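You operate a simulated robot arm through the tools that you are given. There is no shell and no other tool.

Carry out the task below with a simulated two-armed robot. There is one attempt and no reset: what you move stays moved.

Task
Mark the red metal block on top of the 2 cm gauge block in the small marker's drawer.
Fine: focus dial at 4 cm; leave both in the drawer.

It is judged by the outcome, as a careful person would: the job done as asked, and still so three seconds after it is handed in. It fails if anything else is knocked over, pushed out of place, dropped, spilled or broken.

Robot
Two 7-joint arms with fingered hands on one trunk that stands fixed in place. Base frame: the origin is at the foot of the trunk, x ahead of it, y to its left, z up. Units: m, degrees, N and s.
The left shoulder is at [0.019, 0.152, 1.278], the right one opposite. With the tool pointing down near the work surface each hand reaches from about 0.1 to 0.74 m from the base axis, measured 20 degrees to its own side. Payload 3.8 kg a hand.
The TCP of each hand is the grasp point between the finger pads, 0.03 m short of the fingertips. In the tool frame z runs along the fingers and y along their closing line. The gripper opens to 0.104 m; its body begins 0.035 m behind the TCP. The gripper is a hand of 5 fingers: y runs from the thumb to the fingers, the wrist lies at [-0.015, -0.104, -0.178] in the tool frame.
Orientation is told as [roll, pitch, yaw] about the base's x, y, z axes, in that order, counted from this pose: with the fingers straight down and the wrist toward the robot, the tool's x, y and z point along [0, 1, 0], [1, 0, 0] and [0, 0, -1] of the base frame.

Tools
- The arms move only by the tool move_arm. It takes "left_plan", "right_plan" or both (then of equal length, played together; a hand with none holds still); each is a list of rows, each a list of 2 entries, a list of its own where there are three numbers: the shift along the tool's x, y, z in m, then the turn, a rotation vector about the tool's x, y, z in degrees. In form: [[[dx, dy, dz], [rx, ry, rz]], ...]. A call has 1 to 20 rows; each row is the pose to reach, as a shift and turn from the pose commanded when the call began, along the tool's axes at that moment. Each row takes 0.2 s and may step no farther than 0.05 m and 8.6 degrees from the row before; otherwise, the whole call is refused. Where a pose cannot be reached the arm comes as near as it can. A force on the tool above 90 N (or 10 N above the force at the start of the call, whichever is more), or a blocked arm, ends the call early, and 0.2 s more pass. In this call time passes only in rows, and 0.2 s behind the last. The reply holds the time, the measured pose of the TCP, the force on the tool along the base axes, the opening and the grip force, in the units named above and with some noise, with the torque about the TCP (base axes, N m) and any sound that the robot's microphone picked up.
- Cameras (640 x 400 px; columns grow to the right, rows downward): "scene" is now at [0.1021, 0.0365, 1.4402]; the picture's right is [0.46, -0.89, -0.01], its down [-0.44, -0.22, -0.87] and it looks along [0.77, 0.41, -0.49] (base axes); focal length 229 px, centre (320, 200). "left" rides on the left gripper at [-0.08, -0.078, -0.141] in its tool frame; the picture's right is [-0.78, -0.30, 0.56], its down [0.53, -0.78, 0.33] and it looks along [0.33, 0.56, 0.76] (tool axes); focal length 247 px, centre (320, 200). "right" rides on the right gripper at [0.08, -0.078, -0.141] in its tool frame; the picture's right is [-0.78, 0.30, -0.56], its down [-0.54, -0.78, 0.33] and it looks along [-0.33, 0.56, 0.76] (tool axes); focal length 247 px, centre (320, 200). There is no depth. A picture from a camera that has moved, and an enlarged one, comes with that camera's place and axes in the base frame and with its lens. The place of the scene camera against the robot may be out by one fixed shift of up to 0.012 m in any direction.
- snapshot(camera): a new picture of that camera. The clock stands still meanwhile.
- slide_trunk(by): moves the trunk up (or, below 0, down) by that many m; the arms and the scene camera ride with it, the base frame stays. It gives what a move gives, with no picture.
- move_fingers(index, middle, ring, little, thumb_bend, thumb_turn, hand): sets how far each is bent, from 0 (flat) to 1 (curled in); at 0.3 the hand is open as for a grip, at 0.7 the pads meet at the TCP. One left out holds its place. A second passes; each finger stops where it meets its share of the squeeze, and holds until it gets a number again. It is the only way to open and close the hand. It gives what a move gives, with no picture; readings hold the bend of each and the force on index, middle, ring, little, thumb and palm. thumb_turn goes from beside the hand (0) to across from the fingers (1), as for a grip.
- aim_head(pan, tilt): turns the head with the scene camera to pan (to the left, within 80 degrees either way) and tilt (down, from -29 to 69), counted from straight ahead of the robot (the tilt from the chest, where the trunk bows). It gives what a move gives.
- zoom(camera, box): a new picture of the part [left, top, right, bottom] of that camera's present view, enlarged. The clock stands still meanwhile.
- close_job(): hands the job in; it is judged then, once.

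Nothing tells you positions but the pictures and the camera data. Unless the task says otherwise, let go and move clear before handing in.

The tools are called after "Request:" by a JSON object that holds its "name" and its "arguments". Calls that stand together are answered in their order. move_arm: Moves the arms, as the interface text tells. Its arguments: {"type":"object","properties":{"left_plan":{"type":"array","items":{"type":"array"}},"right_plan":{"type":"array","items":{"type":"array"}}},"required":[]} The other tools are called the same way: slide_trunk (by) moves the trunk up or down; move_fingers (index, middle, ring, little, thumb_bend, thumb_turn, hand) moves the fingers one by one; aim_head (pan, tilt) turns the head that bears the scene camera; snapshot (camera) takes a picture; zoom (camera, box) takes an enlarged picture of a part of a camera's view; close_job () hands the job in.

At the start:

```text
clock: 0.0
left_position: [0.3074, 0.428, 1.3141]
left_ee_rot: [0.0, 0.0, -0.1]
left_wrist_force: [0.7, -0.7, -0.2]
left_ft_torque: [0.0, 0.0, 0.0]
left_grip_width: 0.1036
left_finger_force: 0.1
left_shape: jaw
left_bend: [0.3, 0.3, 0.3, 0.3, 0.3, 0.98]
left_finger forces: [0.1, 0.0, 0.0, 0.0, 0.0, 0.0]
right_position: [0.3632, 0.0357, 1.3303]
right_ee_rot: [-0.1, -0.1, -0.1]
right_wrist_force: [0.3, -0.2, -0.5]
right_ft_torque: [0.01, 0.01, 0.05]
right_grip_width: 0.1035
right_finger_force: 0.1
right_shape: jaw
right_bend: [0.3, 0.3, 0.3, 0.3, 0.3, 0.98]
right_finger forces: [0.1, 0.0, 0.0, 0.1, 0.0, 0.0]
trunk travel left (down, up): [-0.35, 0.106]
head pan, tilt (commanded): [27.5, 27.9]
```

scene: 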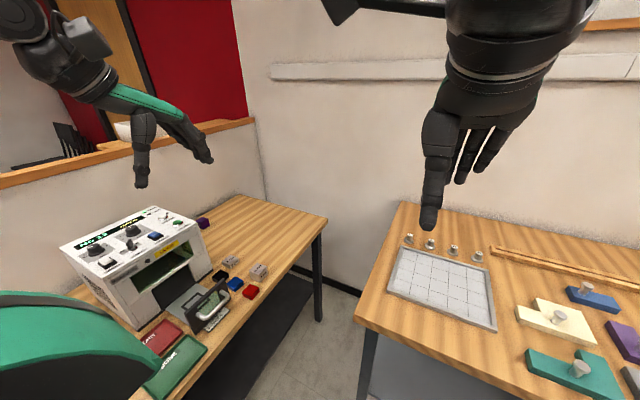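
right: 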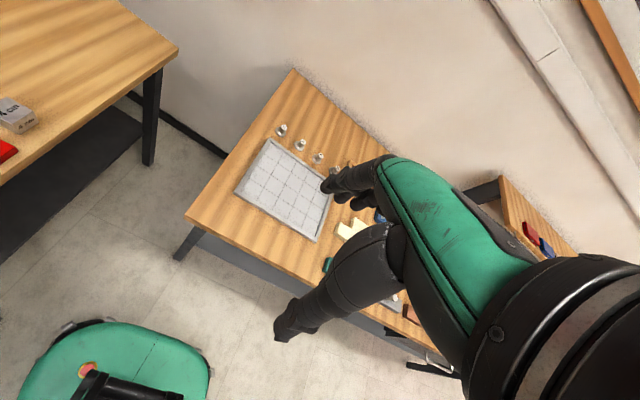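
left: 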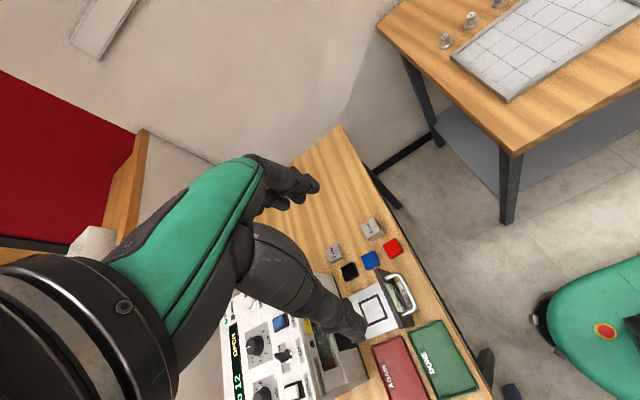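

I see a small laser marker on the table to the left with dials on it, an open drawer, three metal blocks (black, blue, red) and two or three gauge blocks beside it. I will turn the head to it and look closely before moving anything.

Request:
{"name": "aim_head", "arguments": {"pan": 62, "tilt": 42}}

Request:
{"name": "zoom", "arguments": {"camera": "left", "box": [220, 200, 500, 400]}}

```text
clock: 1.0
left_position: [0.3069, 0.4281, 1.3139]
left_ee_rot: [0.0, 0.0, 0.0]
left_wrist_force: [0.2, -0.3, 0.0]
left_ft_torque: [-0.02, 0.02, -0.04]
left_grip_width: 0.1037
left_finger_force: 0.0
left_shape: jaw
left_bend: [0.3, 0.3, 0.3, 0.3, 0.3, 0.98]
left_finger forces: [0.1, 0.0, 0.1, 0.0, 0.0, 0.0]
right_position: [0.3628, 0.0359, 1.3299]
right_ee_rot: [0.0, -0.1, -0.1]
right_wrist_force: [-0.1, -0.7, 0.5]
right_ft_torque: [-0.03, -0.01, 0.02]
right_grip_width: 0.1038
right_finger_force: 0.1
right_shape: jaw
right_bend: [0.3, 0.3, 0.3, 0.3, 0.3, 0.98]
right_finger forces: [0.1, 0.0, 0.0, 0.0, 0.0, 0.1]
trunk travel left (down, up): [-0.35, 0.106]
head pan, tilt (commanded): [62.0, 42.0]
```

```text
2.00 times, centred on (360, 300) of left
camera zoom: at [0.2309, 0.3492, 1.4548], right [-0.3, -0.78, -0.56], down [-0.78, 0.53, -0.33], along [0.56, 0.33, -0.76], focal length 494 px, centre (240, 0)
```

zoom: 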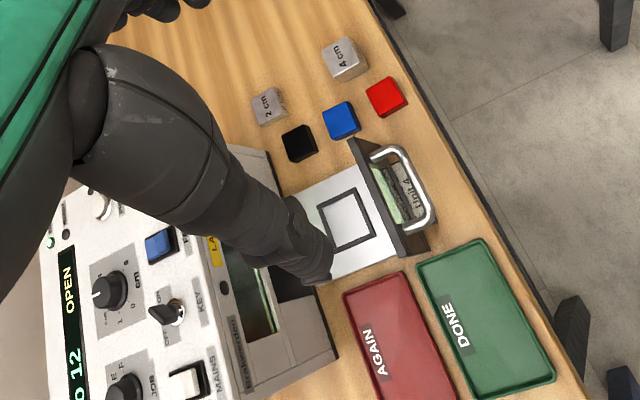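

Request:
{"name": "snapshot", "arguments": {"camera": "scene"}}

```text
taken
camera scene: at [0.0598, 0.0683, 1.4199], right [0.88, -0.47, -0.03], down [-0.34, -0.59, -0.73], along [0.33, 0.66, -0.68], focal length 229 px, centre (320, 200)
```

scene: 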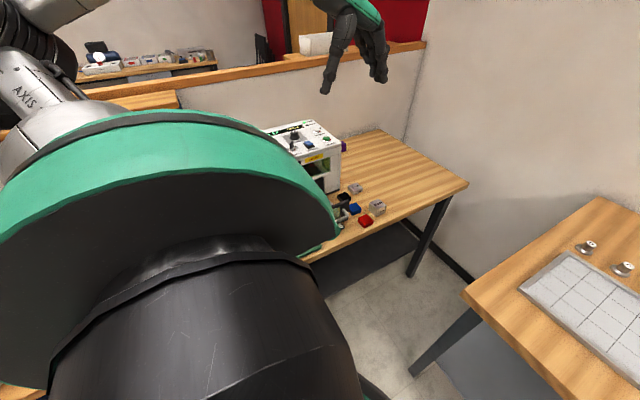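

The left shoulder blocks this view. I will turn the head back somewhat and zoom on the marker.

Request:
{"name": "aim_head", "arguments": {"pan": 30, "tilt": 40}}

Request:
{"name": "snapshot", "arguments": {"camera": "scene"}}

```text
clock: 2.0
left_position: [0.3073, 0.4277, 1.3145]
left_ee_rot: [0.0, 0.0, -0.1]
left_wrist_force: [0.3, -0.3, -0.1]
left_ft_torque: [0.0, 0.02, 0.01]
left_grip_width: 0.1037
left_finger_force: 0.1
left_shape: jaw
left_bend: [0.3, 0.3, 0.3, 0.3, 0.3, 0.98]
left_finger forces: [0.1, 0.0, 0.0, 0.0, 0.0, 0.0]
right_position: [0.3627, 0.034, 1.3312]
right_ee_rot: [0.0, 0.1, -0.1]
right_wrist_force: [-0.5, 0.0, -0.4]
right_ft_torque: [0.04, -0.01, -0.01]
right_grip_width: 0.1035
right_finger_force: 0.1
right_shape: jaw
right_bend: [0.3, 0.3, 0.3, 0.3, 0.3, 0.98]
right_finger forces: [0.0, 0.1, 0.0, 0.1, 0.1, 0.1]
trunk travel left (down, up): [-0.35, 0.106]
head pan, tilt (commanded): [30.0, 40.0]
```

```text
taken
camera scene: at [0.0942, 0.037, 1.4217], right [0.5, -0.87, -0.02], down [-0.58, -0.32, -0.75], along [0.64, 0.38, -0.66], focal length 229 px, centre (320, 200)
```

scene: 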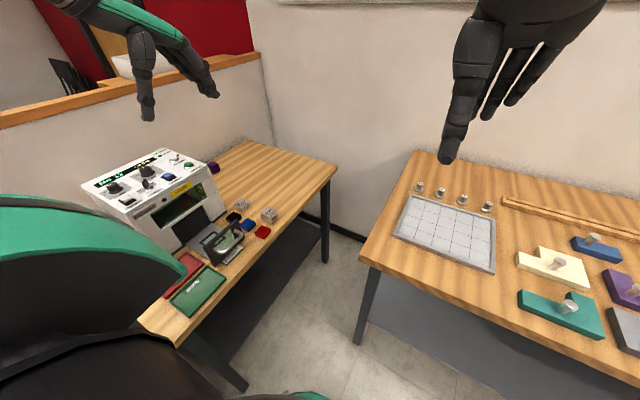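

Request:
{"name": "zoom", "arguments": {"camera": "scene", "box": [80, 140, 220, 228]}}

Request:
{"name": "zoom", "arguments": {"camera": "scene", "box": [150, 180, 300, 320]}}

```text
4.55 times, centred on (150, 184) of scene
camera zoom: at [0.0942, 0.037, 1.4217], right [0.5, -0.87, -0.02], down [-0.58, -0.32, -0.75], along [0.64, 0.38, -0.66], focal length 1041 px, centre (1093, 273)
```

zoom: 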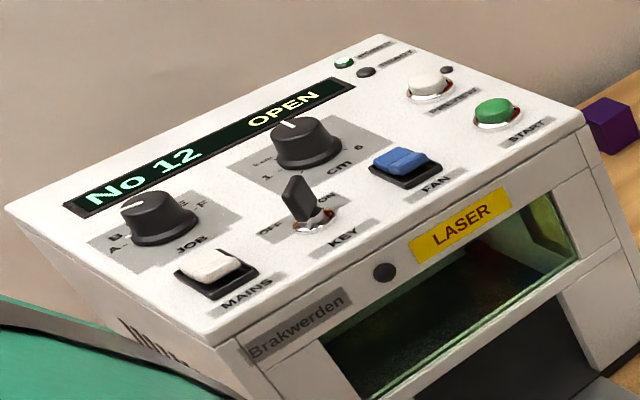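

```text
2.86 times, centred on (225, 250) of scene
camera zoom: at [0.0942, 0.037, 1.4217], right [0.5, -0.87, -0.02], down [-0.58, -0.32, -0.75], along [0.64, 0.38, -0.66], focal length 654 px, centre (591, 57)
```

zoom: 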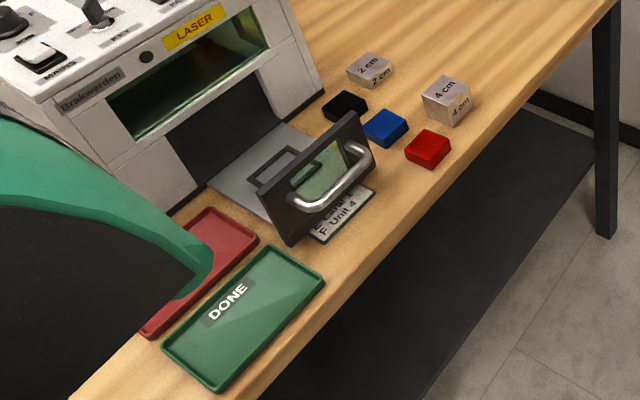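

Request:
{"name": "zoom", "arguments": {"camera": "scene", "box": [210, 225, 250, 270]}}

Request:
{"name": "zoom", "arguments": {"camera": "scene", "box": [90, 150, 170, 200]}}

Request:
{"name": "zoom", "arguments": {"camera": "scene", "box": [130, 145, 200, 190]}}

Request:
{"name": "zoom", "arguments": {"camera": "left", "box": [360, 260, 440, 320]}}

```text
8.89 times, centred on (230, 248) of scene
camera zoom: at [0.0942, 0.037, 1.4217], right [0.5, -0.87, -0.02], down [-0.58, -0.32, -0.75], along [0.64, 0.38, -0.66], focal length 2035 px, centre (1120, -222)
```

zoom: 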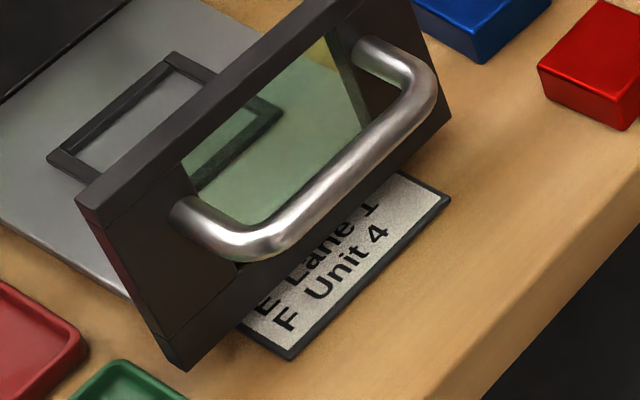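

```text
8.00 times, centred on (130, 175) of scene
camera zoom: at [0.0942, 0.037, 1.4217], right [0.5, -0.87, -0.02], down [-0.58, -0.32, -0.75], along [0.64, 0.38, -0.66], focal length 1832 px, centre (1840, 400)
```

zoom: 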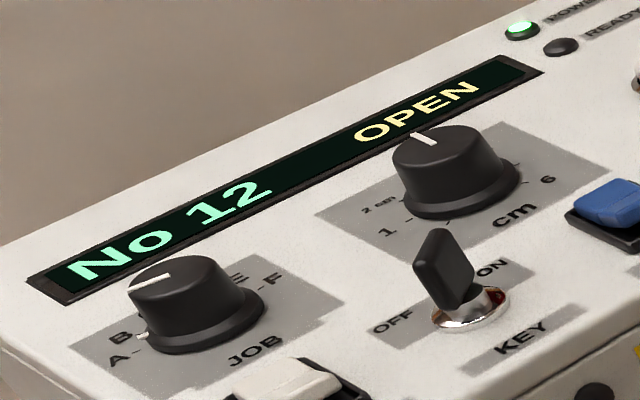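

```text
8.89 times, centred on (165, 168) of scene
camera zoom: at [0.0942, 0.037, 1.4217], right [0.5, -0.87, -0.02], down [-0.58, -0.32, -0.75], along [0.64, 0.38, -0.66], focal length 2035 px, centre (1698, 489)
```

zoom: 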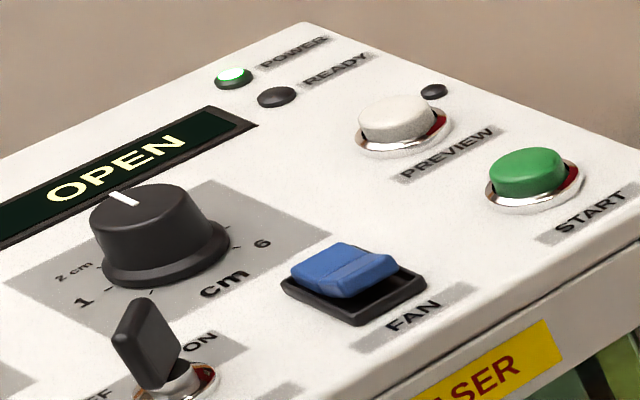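

```text
6.67 times, centred on (400, 290) of left
camera zoom: at [0.231, 0.3492, 1.4548], right [-0.3, -0.78, -0.56], down [-0.78, 0.53, -0.33], along [0.56, 0.33, -0.76], focal length 1646 px, centre (-213, -400)
```

zoom: 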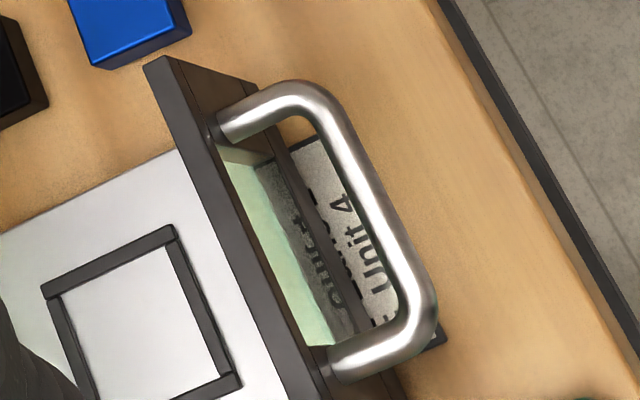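

Request:
{"name": "zoom", "arguments": {"camera": "left", "box": [385, 270, 420, 310]}}

Request:
{"name": "zoom", "arguments": {"camera": "scene", "box": [100, 160, 140, 200]}}

Request:
{"name": "zoom", "arguments": {"camera": "scene", "box": [140, 150, 180, 190]}}

Request:
{"name": "zoom", "arguments": {"camera": "left", "box": [220, 280, 320, 400]}}

```text
10.00 times, centred on (402, 290) of left
camera zoom: at [0.231, 0.3492, 1.4548], right [-0.3, -0.78, -0.56], down [-0.78, 0.53, -0.33], along [0.56, 0.33, -0.76], focal length 2470 px, centre (-505, -700)
```

zoom: 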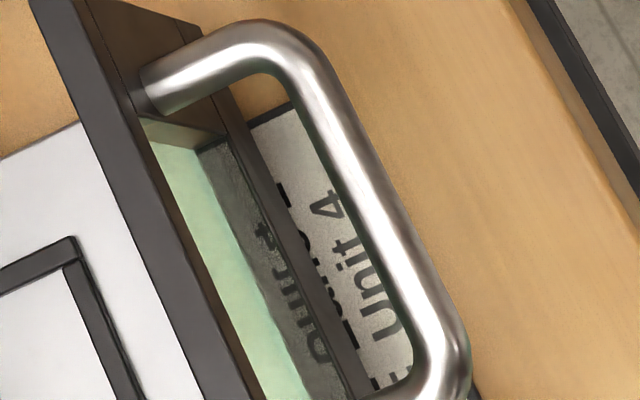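

```text
10.00 times, centred on (120, 180) of scene
camera zoom: at [0.0942, 0.037, 1.4217], right [0.5, -0.87, -0.02], down [-0.58, -0.32, -0.75], along [0.64, 0.38, -0.66], focal length 2289 px, centre (2320, 400)
```

zoom: 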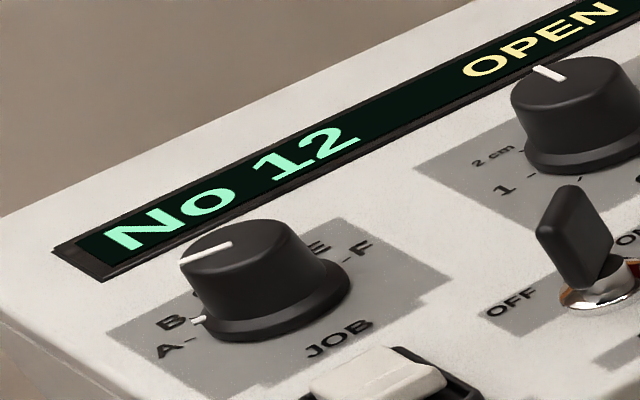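

```text
10.00 times, centred on (160, 170) of scene
camera zoom: at [0.0942, 0.037, 1.4217], right [0.5, -0.87, -0.02], down [-0.58, -0.32, -0.75], along [0.64, 0.38, -0.66], focal length 2289 px, centre (1920, 500)
```

zoom: 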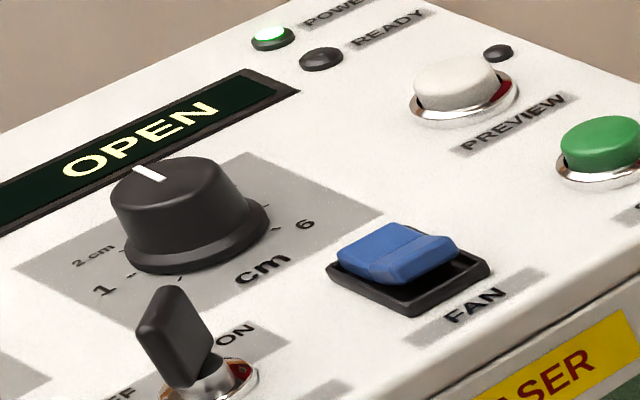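

```text
3.33 times, centred on (270, 340) of left
camera zoom: at [0.231, 0.3492, 1.4548], right [-0.3, -0.78, -0.56], down [-0.78, 0.53, -0.33], along [0.56, 0.33, -0.76], focal length 823 px, centre (487, -267)
```

zoom: 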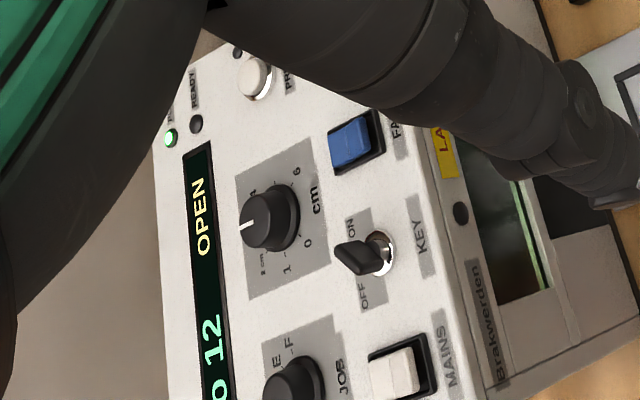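

The display reads "No 12 / OPEN"; the card with the job list lies under the drawer front. I will turn the left hand and use its camera for a closer look at the panel, staying high and clear of everything.

Request:
{"name": "move_arm", "arguments": {"left_plan": [[[0.009, -0.017, 0], [0, 0, -7.5]], [[0.018, -0.034, 0], [0, 0, -15]], [[0.027, -0.051, 0], [0, 0, -22.5]], [[0.036, -0.068, 0], [0, 0, -30]], [[0.045, -0.085, 0], [0, 0, -37.5]], [[0.054, -0.102, 0], [0, 0, -45]], [[0.063, -0.119, 0], [0, 0, -52.5]], [[0.072, -0.137, 0], [0, 0, -60]]]}}

Request:
{"name": "snapshot", "arguments": {"camera": "left"}}

Request:
{"name": "snapshot", "arguments": {"camera": "scene"}}

```text
clock: 3.8
left_position: [0.1712, 0.5006, 1.3137]
left_ee_rot: [0.0, 0.0, 60.1]
left_wrist_force: [-0.3, -0.5, 1.0]
left_ft_torque: [0.01, -0.01, -0.01]
left_grip_width: 0.1037
left_finger_force: 0.1
left_shape: jaw
left_bend: [0.3, 0.3, 0.3, 0.3, 0.3, 0.98]
left_finger forces: [0.1, 0.0, 0.0, 0.1, 0.0, 0.0]
right_position: [0.3618, 0.036, 1.3319]
right_ee_rot: [-0.1, 0.0, -0.1]
right_wrist_force: [-0.5, 0.4, -0.1]
right_ft_torque: [0.02, 0.01, 0.0]
right_grip_width: 0.1034
right_finger_force: 0.1
right_shape: jaw
right_bend: [0.3, 0.3, 0.3, 0.3, 0.3, 0.98]
right_finger forces: [0.1, 0.0, 0.1, 0.0, 0.0, 0.1]
trunk travel left (down, up): [-0.35, 0.106]
head pan, tilt (commanded): [30.0, 40.0]
```

```text
taken
camera left: at [0.2012, 0.3943, 1.4546], right [0.53, -0.64, -0.56], down [-0.85, -0.41, -0.33], along [-0.01, 0.65, -0.76], focal length 247 px, centre (320, 200)
```

left: 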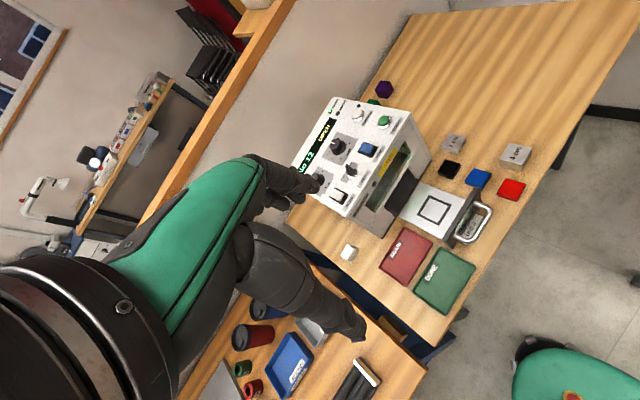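

```text
taken
camera scene: at [0.0936, 0.0372, 1.4217], right [0.5, -0.87, -0.02], down [-0.58, -0.32, -0.75], along [0.64, 0.38, -0.66], focal length 229 px, centre (320, 200)
```

scene: 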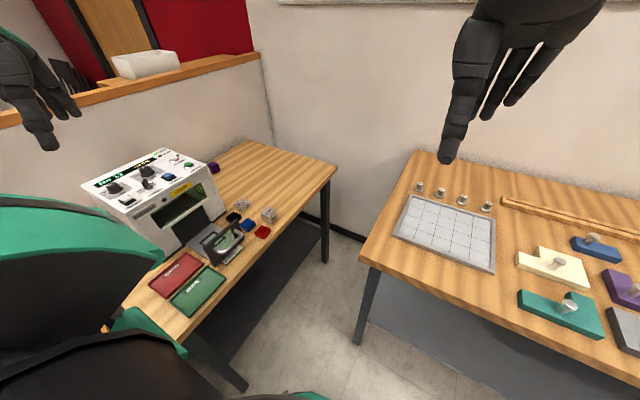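

Request:
{"name": "zoom", "arguments": {"camera": "left", "box": [290, 85, 430, 235]}}

Request:
{"name": "zoom", "arguments": {"camera": "left", "box": [300, 90, 400, 150]}}

Request:
{"name": "zoom", "arguments": {"camera": "left", "box": [290, 130, 380, 215]}}

Request:
{"name": "zoom", "arguments": {"camera": "left", "box": [380, 130, 560, 310]}}

Request:
{"name": "zoom", "arguments": {"camera": "left", "box": [440, 190, 500, 250]}}

```text
2.67 times, centred on (360, 160) of left
camera zoom: at [0.2012, 0.3943, 1.4546], right [0.53, -0.64, -0.56], down [-0.85, -0.41, -0.33], along [-0.01, 0.65, -0.76], focal length 659 px, centre (213, 307)
```

zoom: 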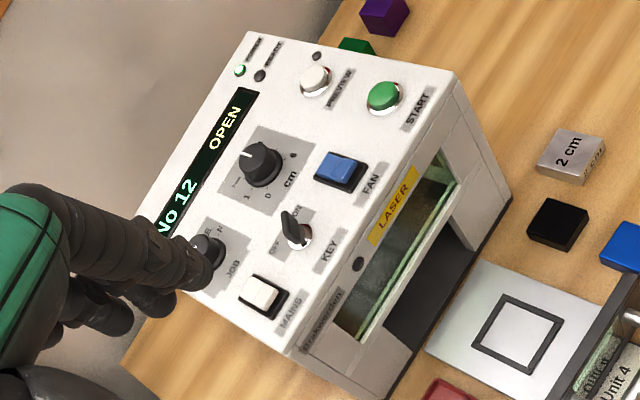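

```text
6.40 times, centred on (350, 120) of left
camera zoom: at [0.2012, 0.3943, 1.4546], right [0.53, -0.64, -0.56], down [-0.85, -0.41, -0.33], along [-0.01, 0.65, -0.76], focal length 1581 px, centre (128, 712)
```

zoom: 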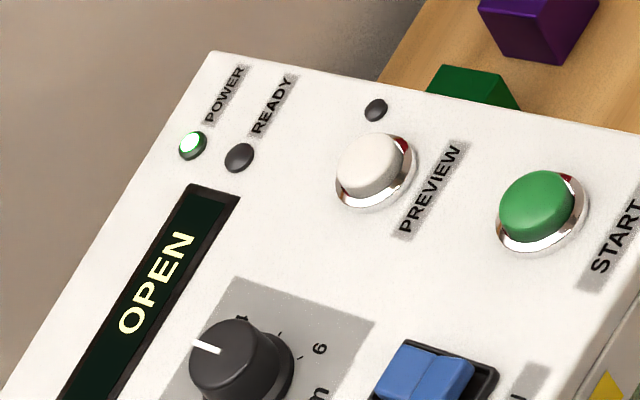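

```text
4.71 times, centred on (335, 172) of left
camera zoom: at [0.2012, 0.3943, 1.4546], right [0.53, -0.64, -0.56], down [-0.85, -0.41, -0.33], along [-0.01, 0.65, -0.76], focal length 1162 px, centre (249, 329)
```

zoom: 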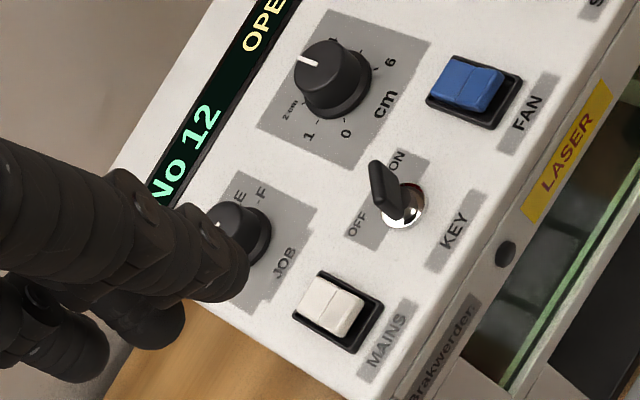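

```text
2.22 times, centred on (470, 220) of left
camera zoom: at [0.2012, 0.3943, 1.4546], right [0.53, -0.64, -0.56], down [-0.85, -0.41, -0.33], along [-0.01, 0.65, -0.76], focal length 549 px, centre (-13, 156)
```

zoom: 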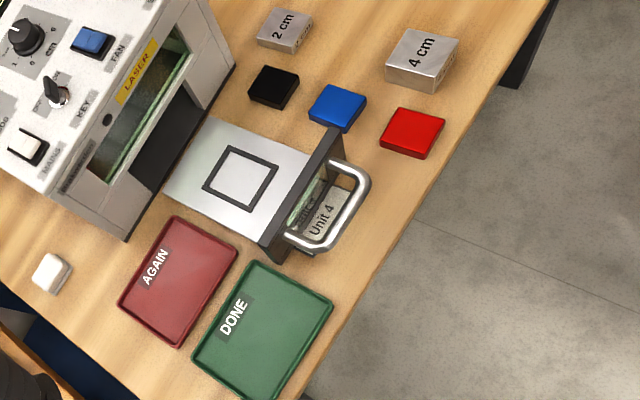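

```text
6.67 times, centred on (470, 220) of left
camera zoom: at [0.2012, 0.3943, 1.4546], right [0.53, -0.64, -0.56], down [-0.85, -0.41, -0.33], along [-0.01, 0.65, -0.76], focal length 1646 px, centre (-680, 67)
```

zoom: 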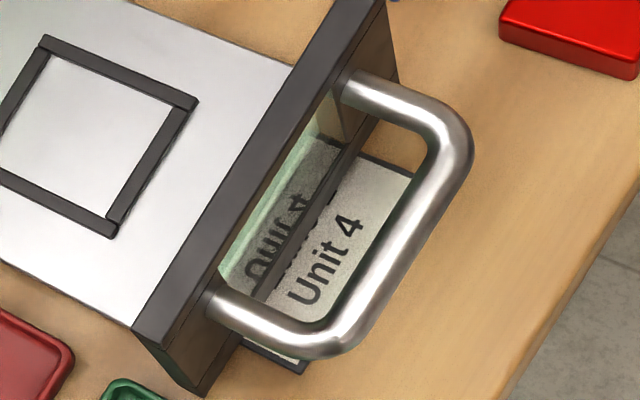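

Request:
{"name": "zoom", "arguments": {"camera": "left", "box": [335, 145, 375, 185]}}

Request:
{"name": "zoom", "arguments": {"camera": "left", "box": [320, 125, 360, 165]}}

Request:
{"name": "zoom", "arguments": {"camera": "left", "box": [490, 165, 530, 205]}}

Request:
{"name": "zoom", "arguments": {"camera": "left", "box": [430, 120, 490, 180]}}

Request:
{"name": "zoom", "arguments": {"camera": "left", "box": [390, 175, 500, 250]}}

```text
10.00 times, centred on (355, 165) of left
camera zoom: at [0.2012, 0.3943, 1.4546], right [0.53, -0.64, -0.56], down [-0.85, -0.41, -0.33], along [-0.01, 0.65, -0.76], focal length 2470 px, centre (-30, 550)
```

zoom: 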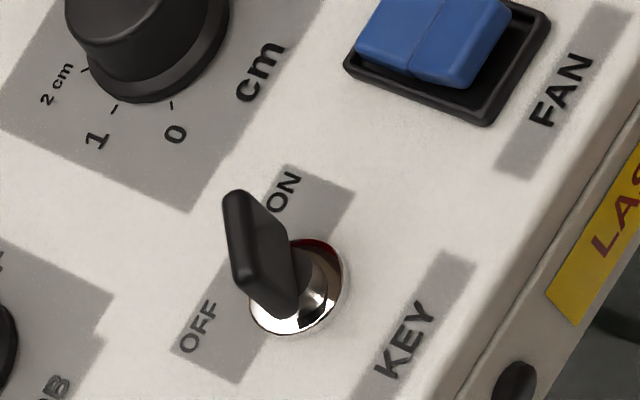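

```text
10.00 times, centred on (340, 145) of left
camera zoom: at [0.2012, 0.3943, 1.4546], right [0.53, -0.64, -0.56], down [-0.85, -0.41, -0.33], along [-0.01, 0.65, -0.76], focal length 2470 px, centre (120, 750)
```

zoom: 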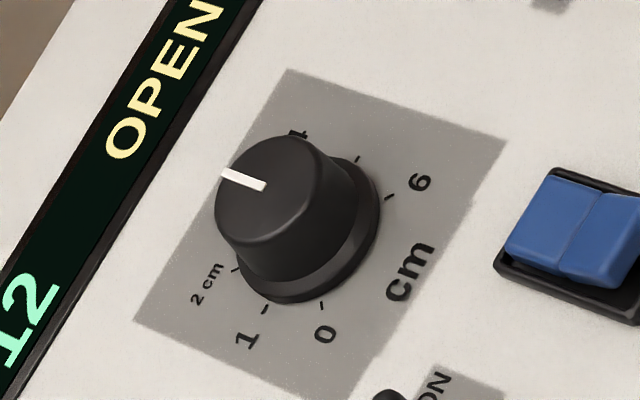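

```text
10.00 times, centred on (510, 185) of left
camera zoom: at [0.2012, 0.3943, 1.4546], right [0.53, -0.64, -0.56], down [-0.85, -0.41, -0.33], along [-0.01, 0.65, -0.76], focal length 2470 px, centre (-1580, 350)
```

zoom: 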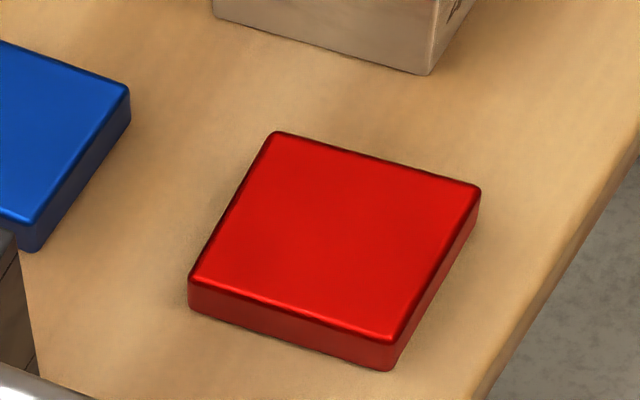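

```text
6.67 times, centred on (460, 150) of left
camera zoom: at [0.2012, 0.3943, 1.4546], right [0.53, -0.64, -0.56], down [-0.85, -0.41, -0.33], along [-0.01, 0.65, -0.76], focal length 1646 px, centre (-613, 533)
```

zoom: 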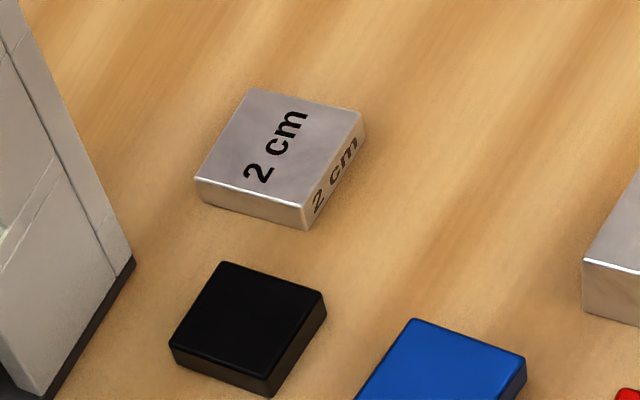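

```text
5.33 times, centred on (445, 212) of left
camera zoom: at [0.2012, 0.3943, 1.4546], right [0.53, -0.64, -0.56], down [-0.85, -0.41, -0.33], along [-0.01, 0.65, -0.76], focal length 1317 px, centre (-347, 133)
```

zoom: 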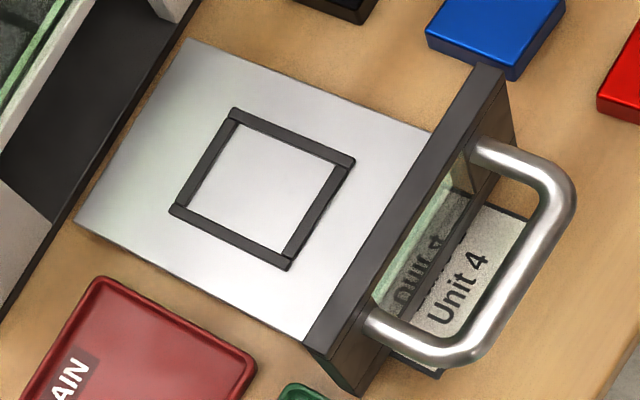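

The layout is clear now: machine faces the robot's side, the drawer (square rail frame inside) is open near (0.33, 0.61), the red block is near (0.45, 0.49), the 2 cm gauge near (0.52, 0.666). I'll bring the left hand forward above the blocks, still high, before lowering the trunk for reach.

Request:
{"name": "move_arm", "arguments": {"left_plan": [[[-0.035, 0.02, 0.007], [0, 0, -4]], [[-0.07, 0.04, 0.014], [0, 0, -8]], [[-0.105, 0.06, 0.021], [0, 0, -12]], [[-0.14, 0.08, 0.028], [0, 0, -16]], [[-0.175, 0.1, 0.035], [0, 0, -20]], [[-0.21, 0.12, 0.042], [0, 0, -25]], [[-0.243, 0.14, 0.05], [0, 0, -30]]]}}

Request:
{"name": "snapshot", "arguments": {"camera": "scene"}}

Request:
{"name": "snapshot", "arguments": {"camera": "left"}}

```text
clock: 5.4
left_position: [0.4526, 0.4994, 1.2634]
left_ee_rot: [0.1, 0.0, 90.2]
left_wrist_force: [-0.9, 0.6, -0.3]
left_ft_torque: [0.0, 0.01, 0.02]
left_grip_width: 0.1036
left_finger_force: 0.0
left_shape: jaw
left_bend: [0.3, 0.3, 0.3, 0.3, 0.3, 0.98]
left_finger forces: [0.0, 0.0, 0.0, 0.0, 0.1, 0.1]
right_position: [0.3638, 0.0341, 1.3298]
right_ee_rot: [0.1, 0.1, -0.2]
right_wrist_force: [-0.4, -0.3, 0.2]
right_ft_torque: [0.0, 0.01, 0.0]
right_grip_width: 0.1035
right_finger_force: 0.1
right_shape: jaw
right_bend: [0.3, 0.3, 0.3, 0.3, 0.3, 0.98]
right_finger forces: [0.1, 0.0, 0.0, 0.1, 0.0, 0.1]
trunk travel left (down, up): [-0.35, 0.106]
head pan, tilt (commanded): [30.0, 40.0]
```

```text
taken
camera scene: at [0.0968, 0.036, 1.4215], right [0.5, -0.87, -0.02], down [-0.58, -0.32, -0.75], along [0.64, 0.38, -0.66], focal length 229 px, centre (320, 200)
```

scene: 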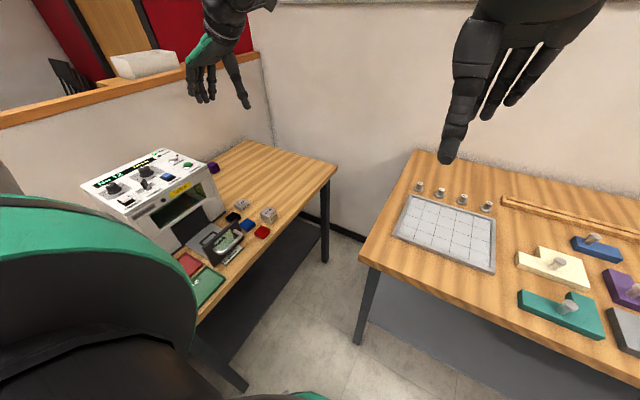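

```text
taken
camera left: at [0.534, 0.4232, 1.4043], right [0.78, -0.29, -0.56], down [-0.53, -0.78, -0.33], along [-0.34, 0.56, -0.76], focal length 247 px, centre (320, 200)
```

left: 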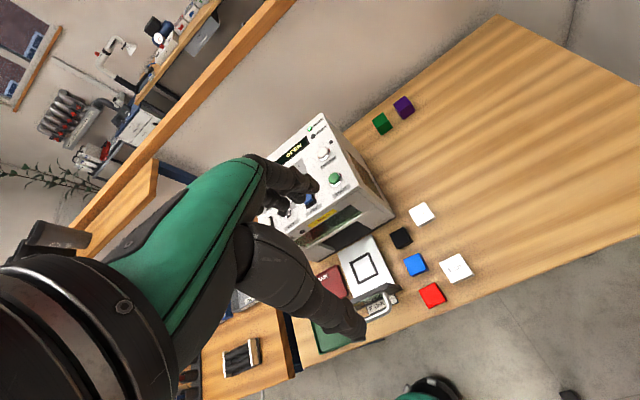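

Request:
{"name": "zoom", "arguments": {"camera": "left", "box": [380, 190, 480, 310]}}

Request:
{"name": "zoom", "arguments": {"camera": "left", "box": [320, 220, 400, 320]}}

Request:
{"name": "zoom", "arguments": {"camera": "left", "box": [250, 110, 400, 250]}}

Request:
{"name": "zoom", "arguments": {"camera": "scene", "box": [170, 0, 280, 120]}}

```text
3.33 times, centred on (430, 250) of left
camera zoom: at [0.534, 0.4232, 1.4043], right [0.78, -0.29, -0.56], down [-0.53, -0.78, -0.33], along [-0.34, 0.56, -0.76], focal length 823 px, centre (-47, 33)
```

zoom: 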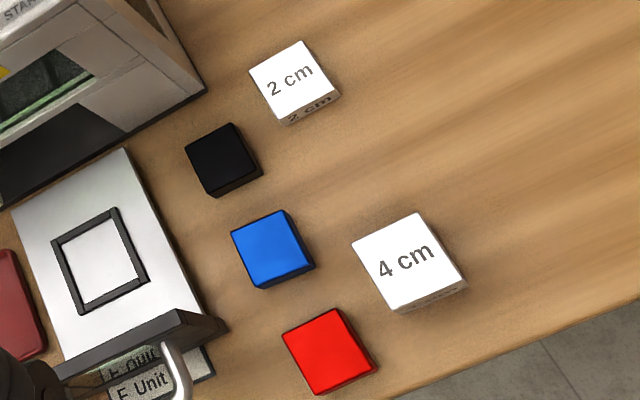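

```text
4.00 times, centred on (360, 270) of left
camera zoom: at [0.534, 0.4232, 1.4043], right [0.78, -0.29, -0.56], down [-0.53, -0.78, -0.33], along [-0.34, 0.56, -0.76], focal length 988 px, centre (160, -80)
```

zoom: 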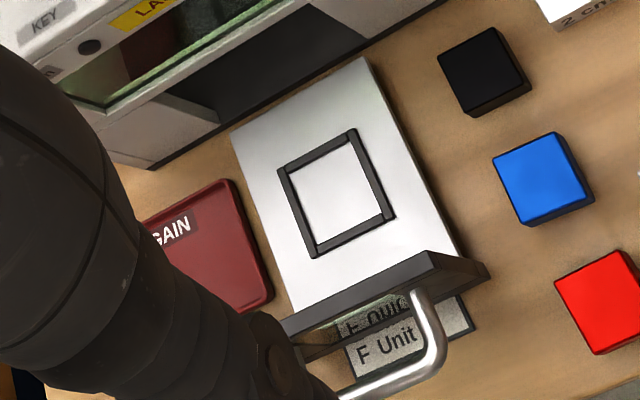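

```text
2.86 times, centred on (325, 180) of left
camera zoom: at [0.534, 0.4232, 1.4043], right [0.78, -0.29, -0.56], down [-0.53, -0.78, -0.33], along [-0.34, 0.56, -0.76], focal length 706 px, centre (306, 257)
```

zoom: 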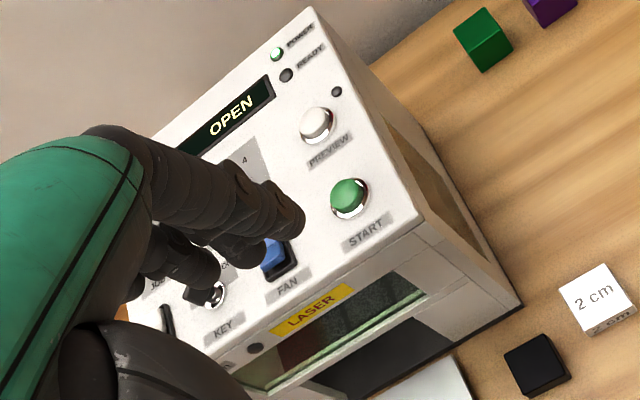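

```text
3.33 times, centred on (225, 60) of scene
camera zoom: at [0.0968, 0.036, 1.4215], right [0.5, -0.87, -0.02], down [-0.58, -0.32, -0.75], along [0.64, 0.38, -0.66], focal length 763 px, centre (637, 667)
```

zoom: 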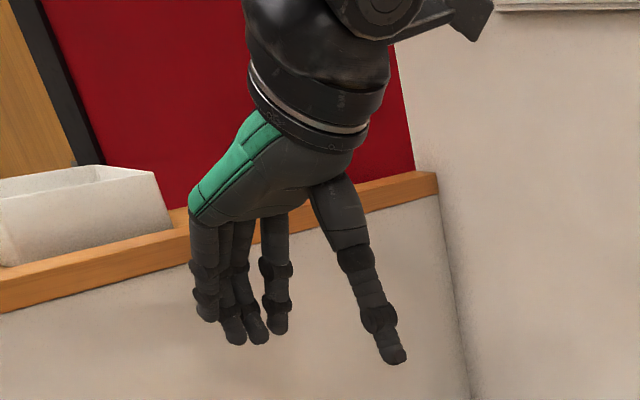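

Triangulating two wrist views gives table top z≈0.797, red block centre (0.437, 0.486), 2 cm gauge (0.507, 0.650), frame centre (0.321, 0.600). Now I lower the trunk in steps for reach.

Request:
{"name": "slide_trunk", "arguments": {"by": -0.1}}

Request:
{"name": "snapshot", "arguments": {"camera": "scene"}}

Request:
{"name": "snapshot", "arguments": {"camera": "right"}}

```text
clock: 6.7
left_position: [0.4511, 0.5002, 1.165]
left_ee_rot: [-0.2, 0.0, 90.0]
left_wrist_force: [-0.4, -1.6, 0.3]
left_ft_torque: [0.0, 0.01, 0.0]
left_grip_width: 0.1033
left_finger_force: 0.0
left_shape: jaw
left_bend: [0.3, 0.3, 0.3, 0.3, 0.3, 0.98]
left_finger forces: [0.0, 0.0, 0.0, 0.1, 0.0, 0.0]
right_position: [0.3616, 0.0358, 1.2311]
right_ee_rot: [-0.1, 0.0, -0.1]
right_wrist_force: [0.1, 0.5, 0.3]
right_ft_torque: [0.03, -0.04, 0.04]
right_grip_width: 0.1036
right_finger_force: 0.0
right_shape: jaw
right_bend: [0.3, 0.3, 0.3, 0.3, 0.3, 0.98]
right_finger forces: [0.0, 0.0, 0.0, 0.1, 0.0, 0.0]
trunk travel left (down, up): [-0.25, 0.206]
head pan, tilt (commanded): [30.0, 40.0]
```

```text
taken
camera scene: at [0.129, 0.0369, 1.3111], right [0.5, -0.87, -0.06], down [-0.64, -0.32, -0.7], along [0.59, 0.38, -0.71], focal length 229 px, centre (320, 200)
```

scene: 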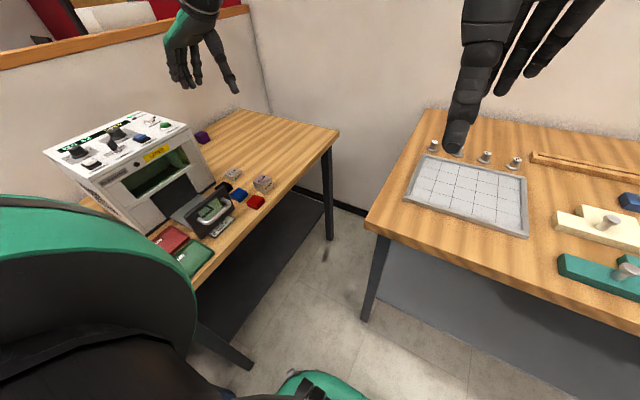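

```text
taken
camera right: at [0.2845, 0.1151, 1.3717], right [0.3, -0.78, 0.56], down [-0.78, -0.53, -0.33], along [0.56, -0.33, -0.76], focal length 247 px, centre (320, 200)
```

right: 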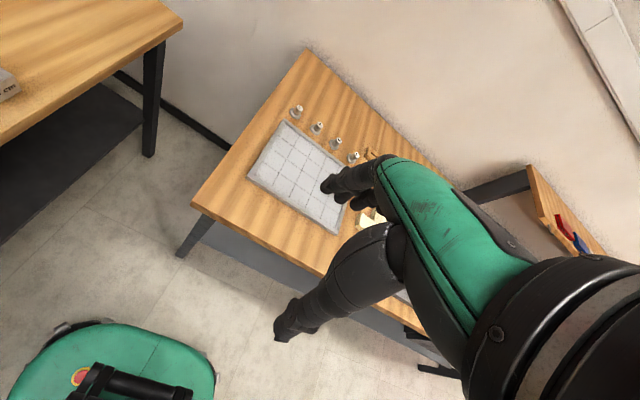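

The trunk bows a little as it lowers, but the hand kept its pose. Next I bring the left hand over the 2 cm gauge, still well above it, to test reach and get a close view.

Request:
{"name": "move_arm", "arguments": {"left_plan": [[[-0.03, 0.02, 0.02], [0, 0, 0]], [[-0.055, 0.04, 0.045], [0, 0, 0]], [[-0.061, 0.065, 0.08], [0, 0, 0]], [[-0.061, 0.09, 0.11], [0, 0, 0]], [[-0.061, 0.115, 0.14], [0, 0, 0]], [[-0.061, 0.14, 0.165], [0, 0, 0]]]}}

Request:
{"name": "snapshot", "arguments": {"camera": "left"}}

Request:
{"name": "snapshot", "arguments": {"camera": "scene"}}

```text
clock: 8.1
left_position: [0.5129, 0.6414, 0.9982]
left_ee_rot: [-0.1, 0.0, 90.0]
left_wrist_force: [-0.8, 0.3, 0.4]
left_ft_torque: [-0.01, -0.02, -0.04]
left_grip_width: 0.1034
left_finger_force: 0.1
left_shape: jaw
left_bend: [0.3, 0.3, 0.3, 0.3, 0.3, 0.98]
left_finger forces: [0.0, 0.1, 0.0, 0.1, 0.1, 0.0]
right_position: [0.3629, 0.0371, 1.2304]
right_ee_rot: [0.0, 0.0, -0.1]
right_wrist_force: [0.8, 0.1, 0.0]
right_ft_torque: [0.03, -0.01, 0.01]
right_grip_width: 0.1037
right_finger_force: 0.0
right_shape: jaw
right_bend: [0.3, 0.3, 0.3, 0.3, 0.3, 0.98]
right_finger forces: [0.0, 0.1, 0.0, 0.1, 0.0, 0.0]
trunk travel left (down, up): [-0.25, 0.206]
head pan, tilt (commanded): [30.0, 40.0]
```

```text
taken
camera left: at [0.5937, 0.5653, 1.1391], right [0.78, -0.3, -0.56], down [-0.53, -0.78, -0.33], along [-0.33, 0.56, -0.76], focal length 247 px, centre (320, 200)
```

left: 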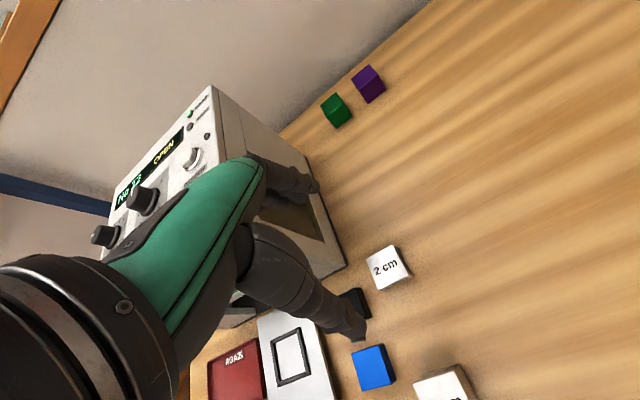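

```text
taken
camera scene: at [0.1294, 0.0378, 1.311], right [0.5, -0.87, -0.06], down [-0.64, -0.32, -0.7], along [0.59, 0.38, -0.71], focal length 229 px, centre (320, 200)
```

scene: 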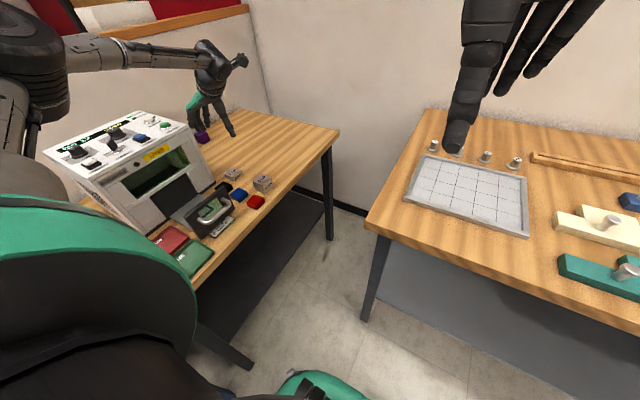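

Reach is fine and the close view puts the gauge at (0.5075, 0.649). I descend to just above it with the hand open to check finger alignment.

Request:
{"name": "move_arm", "arguments": {"left_plan": [[[0.003, 0.004, 0.04], [0, 0, 0]], [[0.0054, 0.0076, 0.085], [0, 0, 0]], [[0.0054, 0.0076, 0.123], [0, 0, 0]]]}}

Request:
{"name": "snapshot", "arguments": {"camera": "left"}}

Request:
{"name": "zoom", "arguments": {"camera": "scene", "box": [170, 100, 270, 220]}}

```text
clock: 8.9
left_position: [0.5075, 0.6469, 0.8748]
left_ee_rot: [-0.1, 0.0, 90.0]
left_wrist_force: [0.0, -0.2, -0.1]
left_ft_torque: [-0.03, 0.02, 0.01]
left_grip_width: 0.1038
left_finger_force: 0.0
left_shape: jaw
left_bend: [0.3, 0.3, 0.3, 0.3, 0.3, 0.98]
left_finger forces: [0.1, 0.1, 0.0, 0.1, 0.1, 0.0]
right_position: [0.3644, 0.0364, 1.2295]
right_ee_rot: [0.1, 0.1, -0.1]
right_wrist_force: [0.2, -0.5, 0.9]
right_ft_torque: [0.01, 0.0, 0.01]
right_grip_width: 0.1037
right_finger_force: 0.0
right_shape: jaw
right_bend: [0.3, 0.3, 0.3, 0.3, 0.3, 0.98]
right_finger forces: [0.0, 0.0, 0.0, 0.0, 0.0, 0.1]
trunk travel left (down, up): [-0.25, 0.206]
head pan, tilt (commanded): [30.0, 40.0]
```

```text
taken
camera left: at [0.5884, 0.5708, 1.0155], right [0.78, -0.3, -0.56], down [-0.53, -0.78, -0.33], along [-0.33, 0.56, -0.76], focal length 247 px, centre (320, 200)
```

left: 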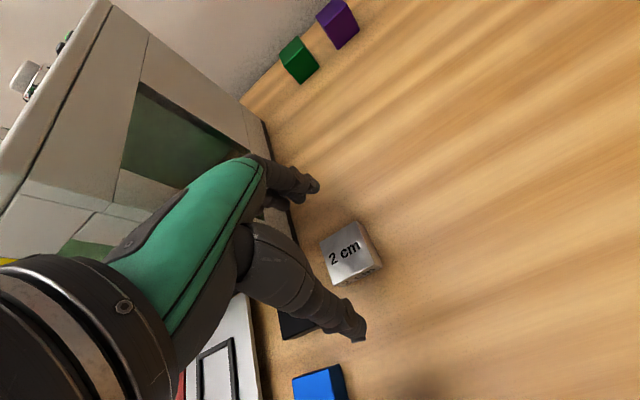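

```text
3.33 times, centred on (220, 160) of scene
camera zoom: at [0.1297, 0.037, 1.311], right [0.5, -0.87, -0.06], down [-0.64, -0.32, -0.7], along [0.59, 0.38, -0.71], focal length 763 px, centre (653, 333)
```

zoom: 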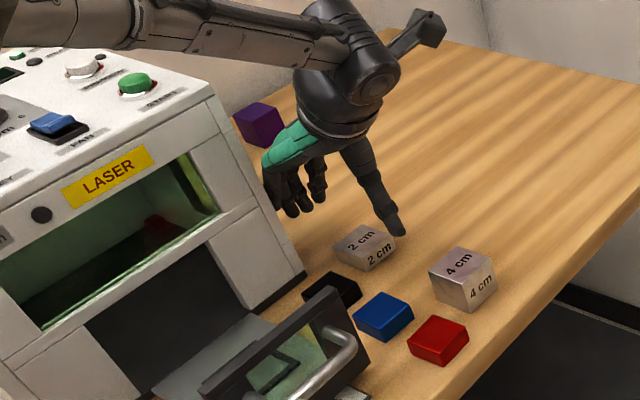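

Request:
{"name": "move_arm", "arguments": {"left_plan": [[[0, 0.0015, 0.02], [0, 0, 0]], [[0, 0.003, 0.032], [0, 0, 0]], [[0, 0.003, 0.039], [0, 0, 0]]]}}

Request:
{"name": "snapshot", "arguments": {"camera": "left"}}

Request:
{"name": "zoom", "arguments": {"camera": "scene", "box": [190, 120, 270, 200]}}

```text
clock: 9.7
left_position: [0.5077, 0.6505, 0.8373]
left_ee_rot: [0.0, 0.0, 90.0]
left_wrist_force: [-0.3, 0.1, 0.3]
left_ft_torque: [0.02, -0.02, 0.0]
left_grip_width: 0.1038
left_finger_force: 0.0
left_shape: jaw
left_bend: [0.3, 0.3, 0.3, 0.3, 0.3, 0.98]
left_finger forces: [0.1, 0.0, 0.0, 0.0, 0.1, 0.1]
right_position: [0.3636, 0.0343, 1.2301]
right_ee_rot: [0.0, -0.1, -0.1]
right_wrist_force: [0.5, -0.6, -0.4]
right_ft_torque: [0.01, 0.01, 0.0]
right_grip_width: 0.1037
right_finger_force: 0.0
right_shape: jaw
right_bend: [0.3, 0.3, 0.3, 0.3, 0.3, 0.98]
right_finger forces: [0.0, 0.1, 0.0, 0.0, 0.0, 0.0]
trunk travel left (down, up): [-0.25, 0.206]
head pan, tilt (commanded): [30.0, 40.0]
```

```text
taken
camera left: at [0.5873, 0.5738, 0.9777], right [0.78, -0.3, -0.56], down [-0.53, -0.78, -0.33], along [-0.33, 0.56, -0.76], focal length 247 px, centre (320, 200)
```

left: 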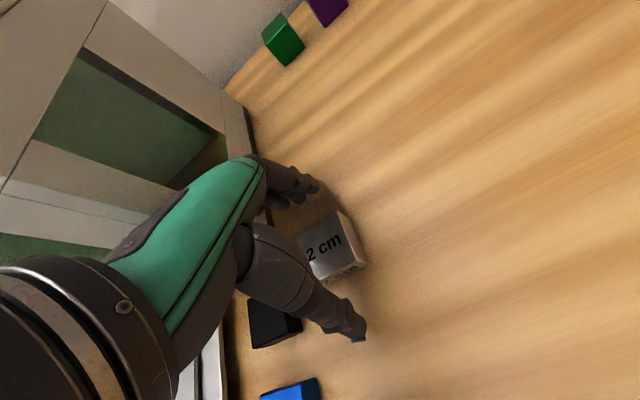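

```text
5.00 times, centred on (230, 160) of scene
camera zoom: at [0.1294, 0.0363, 1.3111], right [0.5, -0.87, -0.06], down [-0.64, -0.32, -0.7], along [0.59, 0.38, -0.71], focal length 1145 px, centre (770, 400)
```

zoom: 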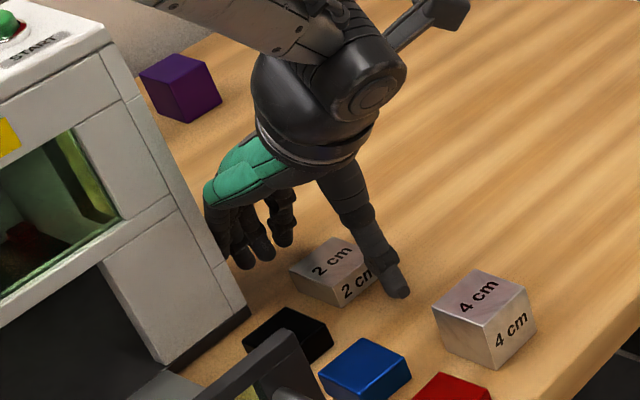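

Hand straddles the gauge: thumb on the near side, fingers on the far side. I close partway first to check how it lines up.

Request:
{"name": "move_fingers", "arguments": {"hand": "left", "index": 0.48, "middle": 0.48, "ring": 0.48, "little": 0.48, "thumb_bend": 0.48}}

Request:
{"name": "snapshot", "arguments": {"camera": "left"}}

Request:
{"name": "zoom", "arguments": {"camera": "scene", "box": [190, 120, 270, 200]}}

```text
clock: 10.7
left_position: [0.5056, 0.6513, 0.8368]
left_ee_rot: [-0.1, 0.0, 90.0]
left_wrist_force: [-0.7, 0.8, 0.3]
left_ft_torque: [0.04, 0.03, -0.01]
left_grip_width: 0.0581
left_finger_force: 0.1
left_shape: fingers
left_bend: [0.48, 0.48, 0.48, 0.48, 0.48, 0.98]
left_finger forces: [0.1, 0.0, 0.0, 0.1, 0.1, 0.0]
right_position: [0.3637, 0.0356, 1.2292]
right_ee_rot: [0.0, 0.0, -0.1]
right_wrist_force: [0.2, -0.9, 0.2]
right_ft_torque: [-0.02, -0.03, 0.03]
right_grip_width: 0.1037
right_finger_force: 0.1
right_shape: jaw
right_bend: [0.3, 0.3, 0.3, 0.3, 0.3, 0.98]
right_finger forces: [0.0, 0.0, 0.0, 0.1, 0.0, 0.0]
trunk travel left (down, up): [-0.25, 0.206]
head pan, tilt (commanded): [30.0, 40.0]
```

```text
taken
camera left: at [0.5872, 0.5742, 0.9775], right [0.78, -0.3, -0.56], down [-0.53, -0.78, -0.33], along [-0.33, 0.56, -0.76], focal length 247 px, centre (320, 200)
```

left: 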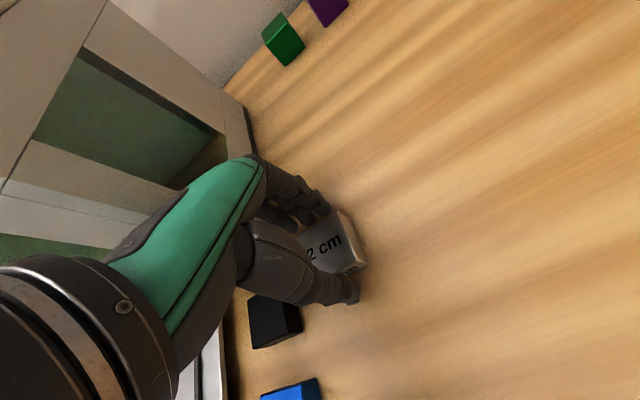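

```text
5.00 times, centred on (230, 160) of scene
camera zoom: at [0.1292, 0.0369, 1.3111], right [0.5, -0.87, -0.06], down [-0.64, -0.32, -0.7], along [0.59, 0.38, -0.71], focal length 1145 px, centre (770, 400)
```

zoom: 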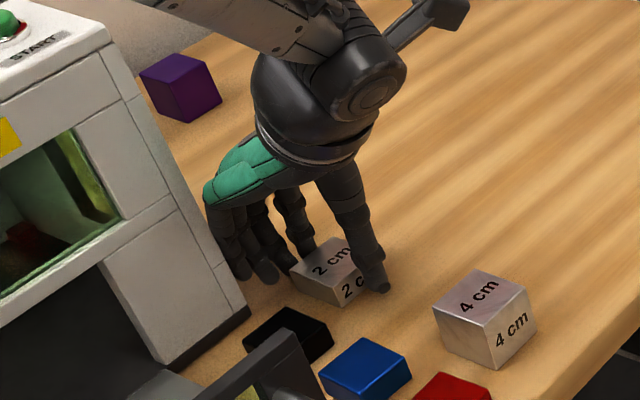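

Request:
{"name": "zoom", "arguments": {"camera": "left", "box": [240, 150, 400, 330]}}

Request:
{"name": "zoom", "arguments": {"camera": "scene", "box": [215, 145, 265, 190]}}

```text
2.22 times, centred on (320, 240) of left
camera zoom: at [0.5872, 0.5742, 0.9775], right [0.78, -0.3, -0.56], down [-0.53, -0.78, -0.33], along [-0.33, 0.56, -0.76], focal length 549 px, centre (320, 111)
```

zoom: 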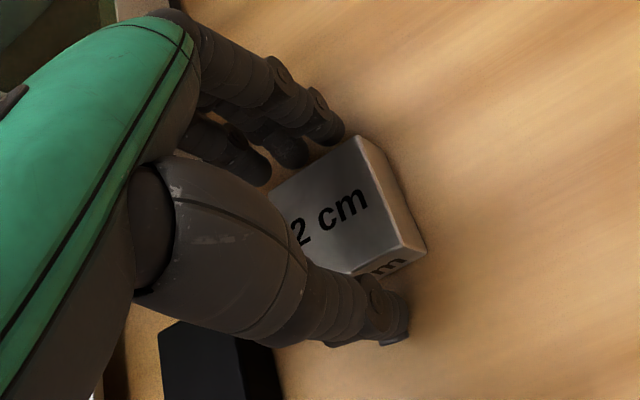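

```text
8.89 times, centred on (240, 168) of scene
camera zoom: at [0.1292, 0.0369, 1.3111], right [0.5, -0.87, -0.06], down [-0.64, -0.32, -0.7], along [0.59, 0.38, -0.71], focal length 2035 px, centre (1031, 489)
```

zoom: 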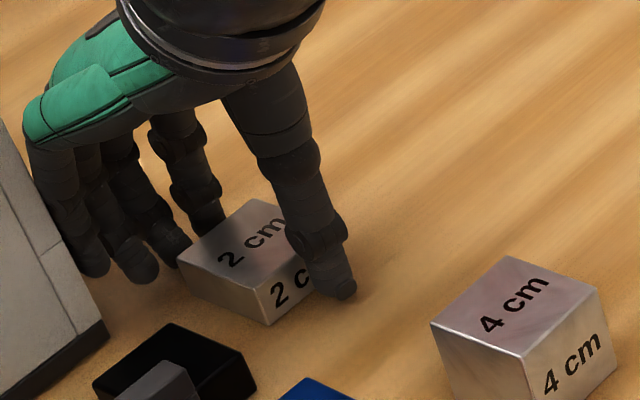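

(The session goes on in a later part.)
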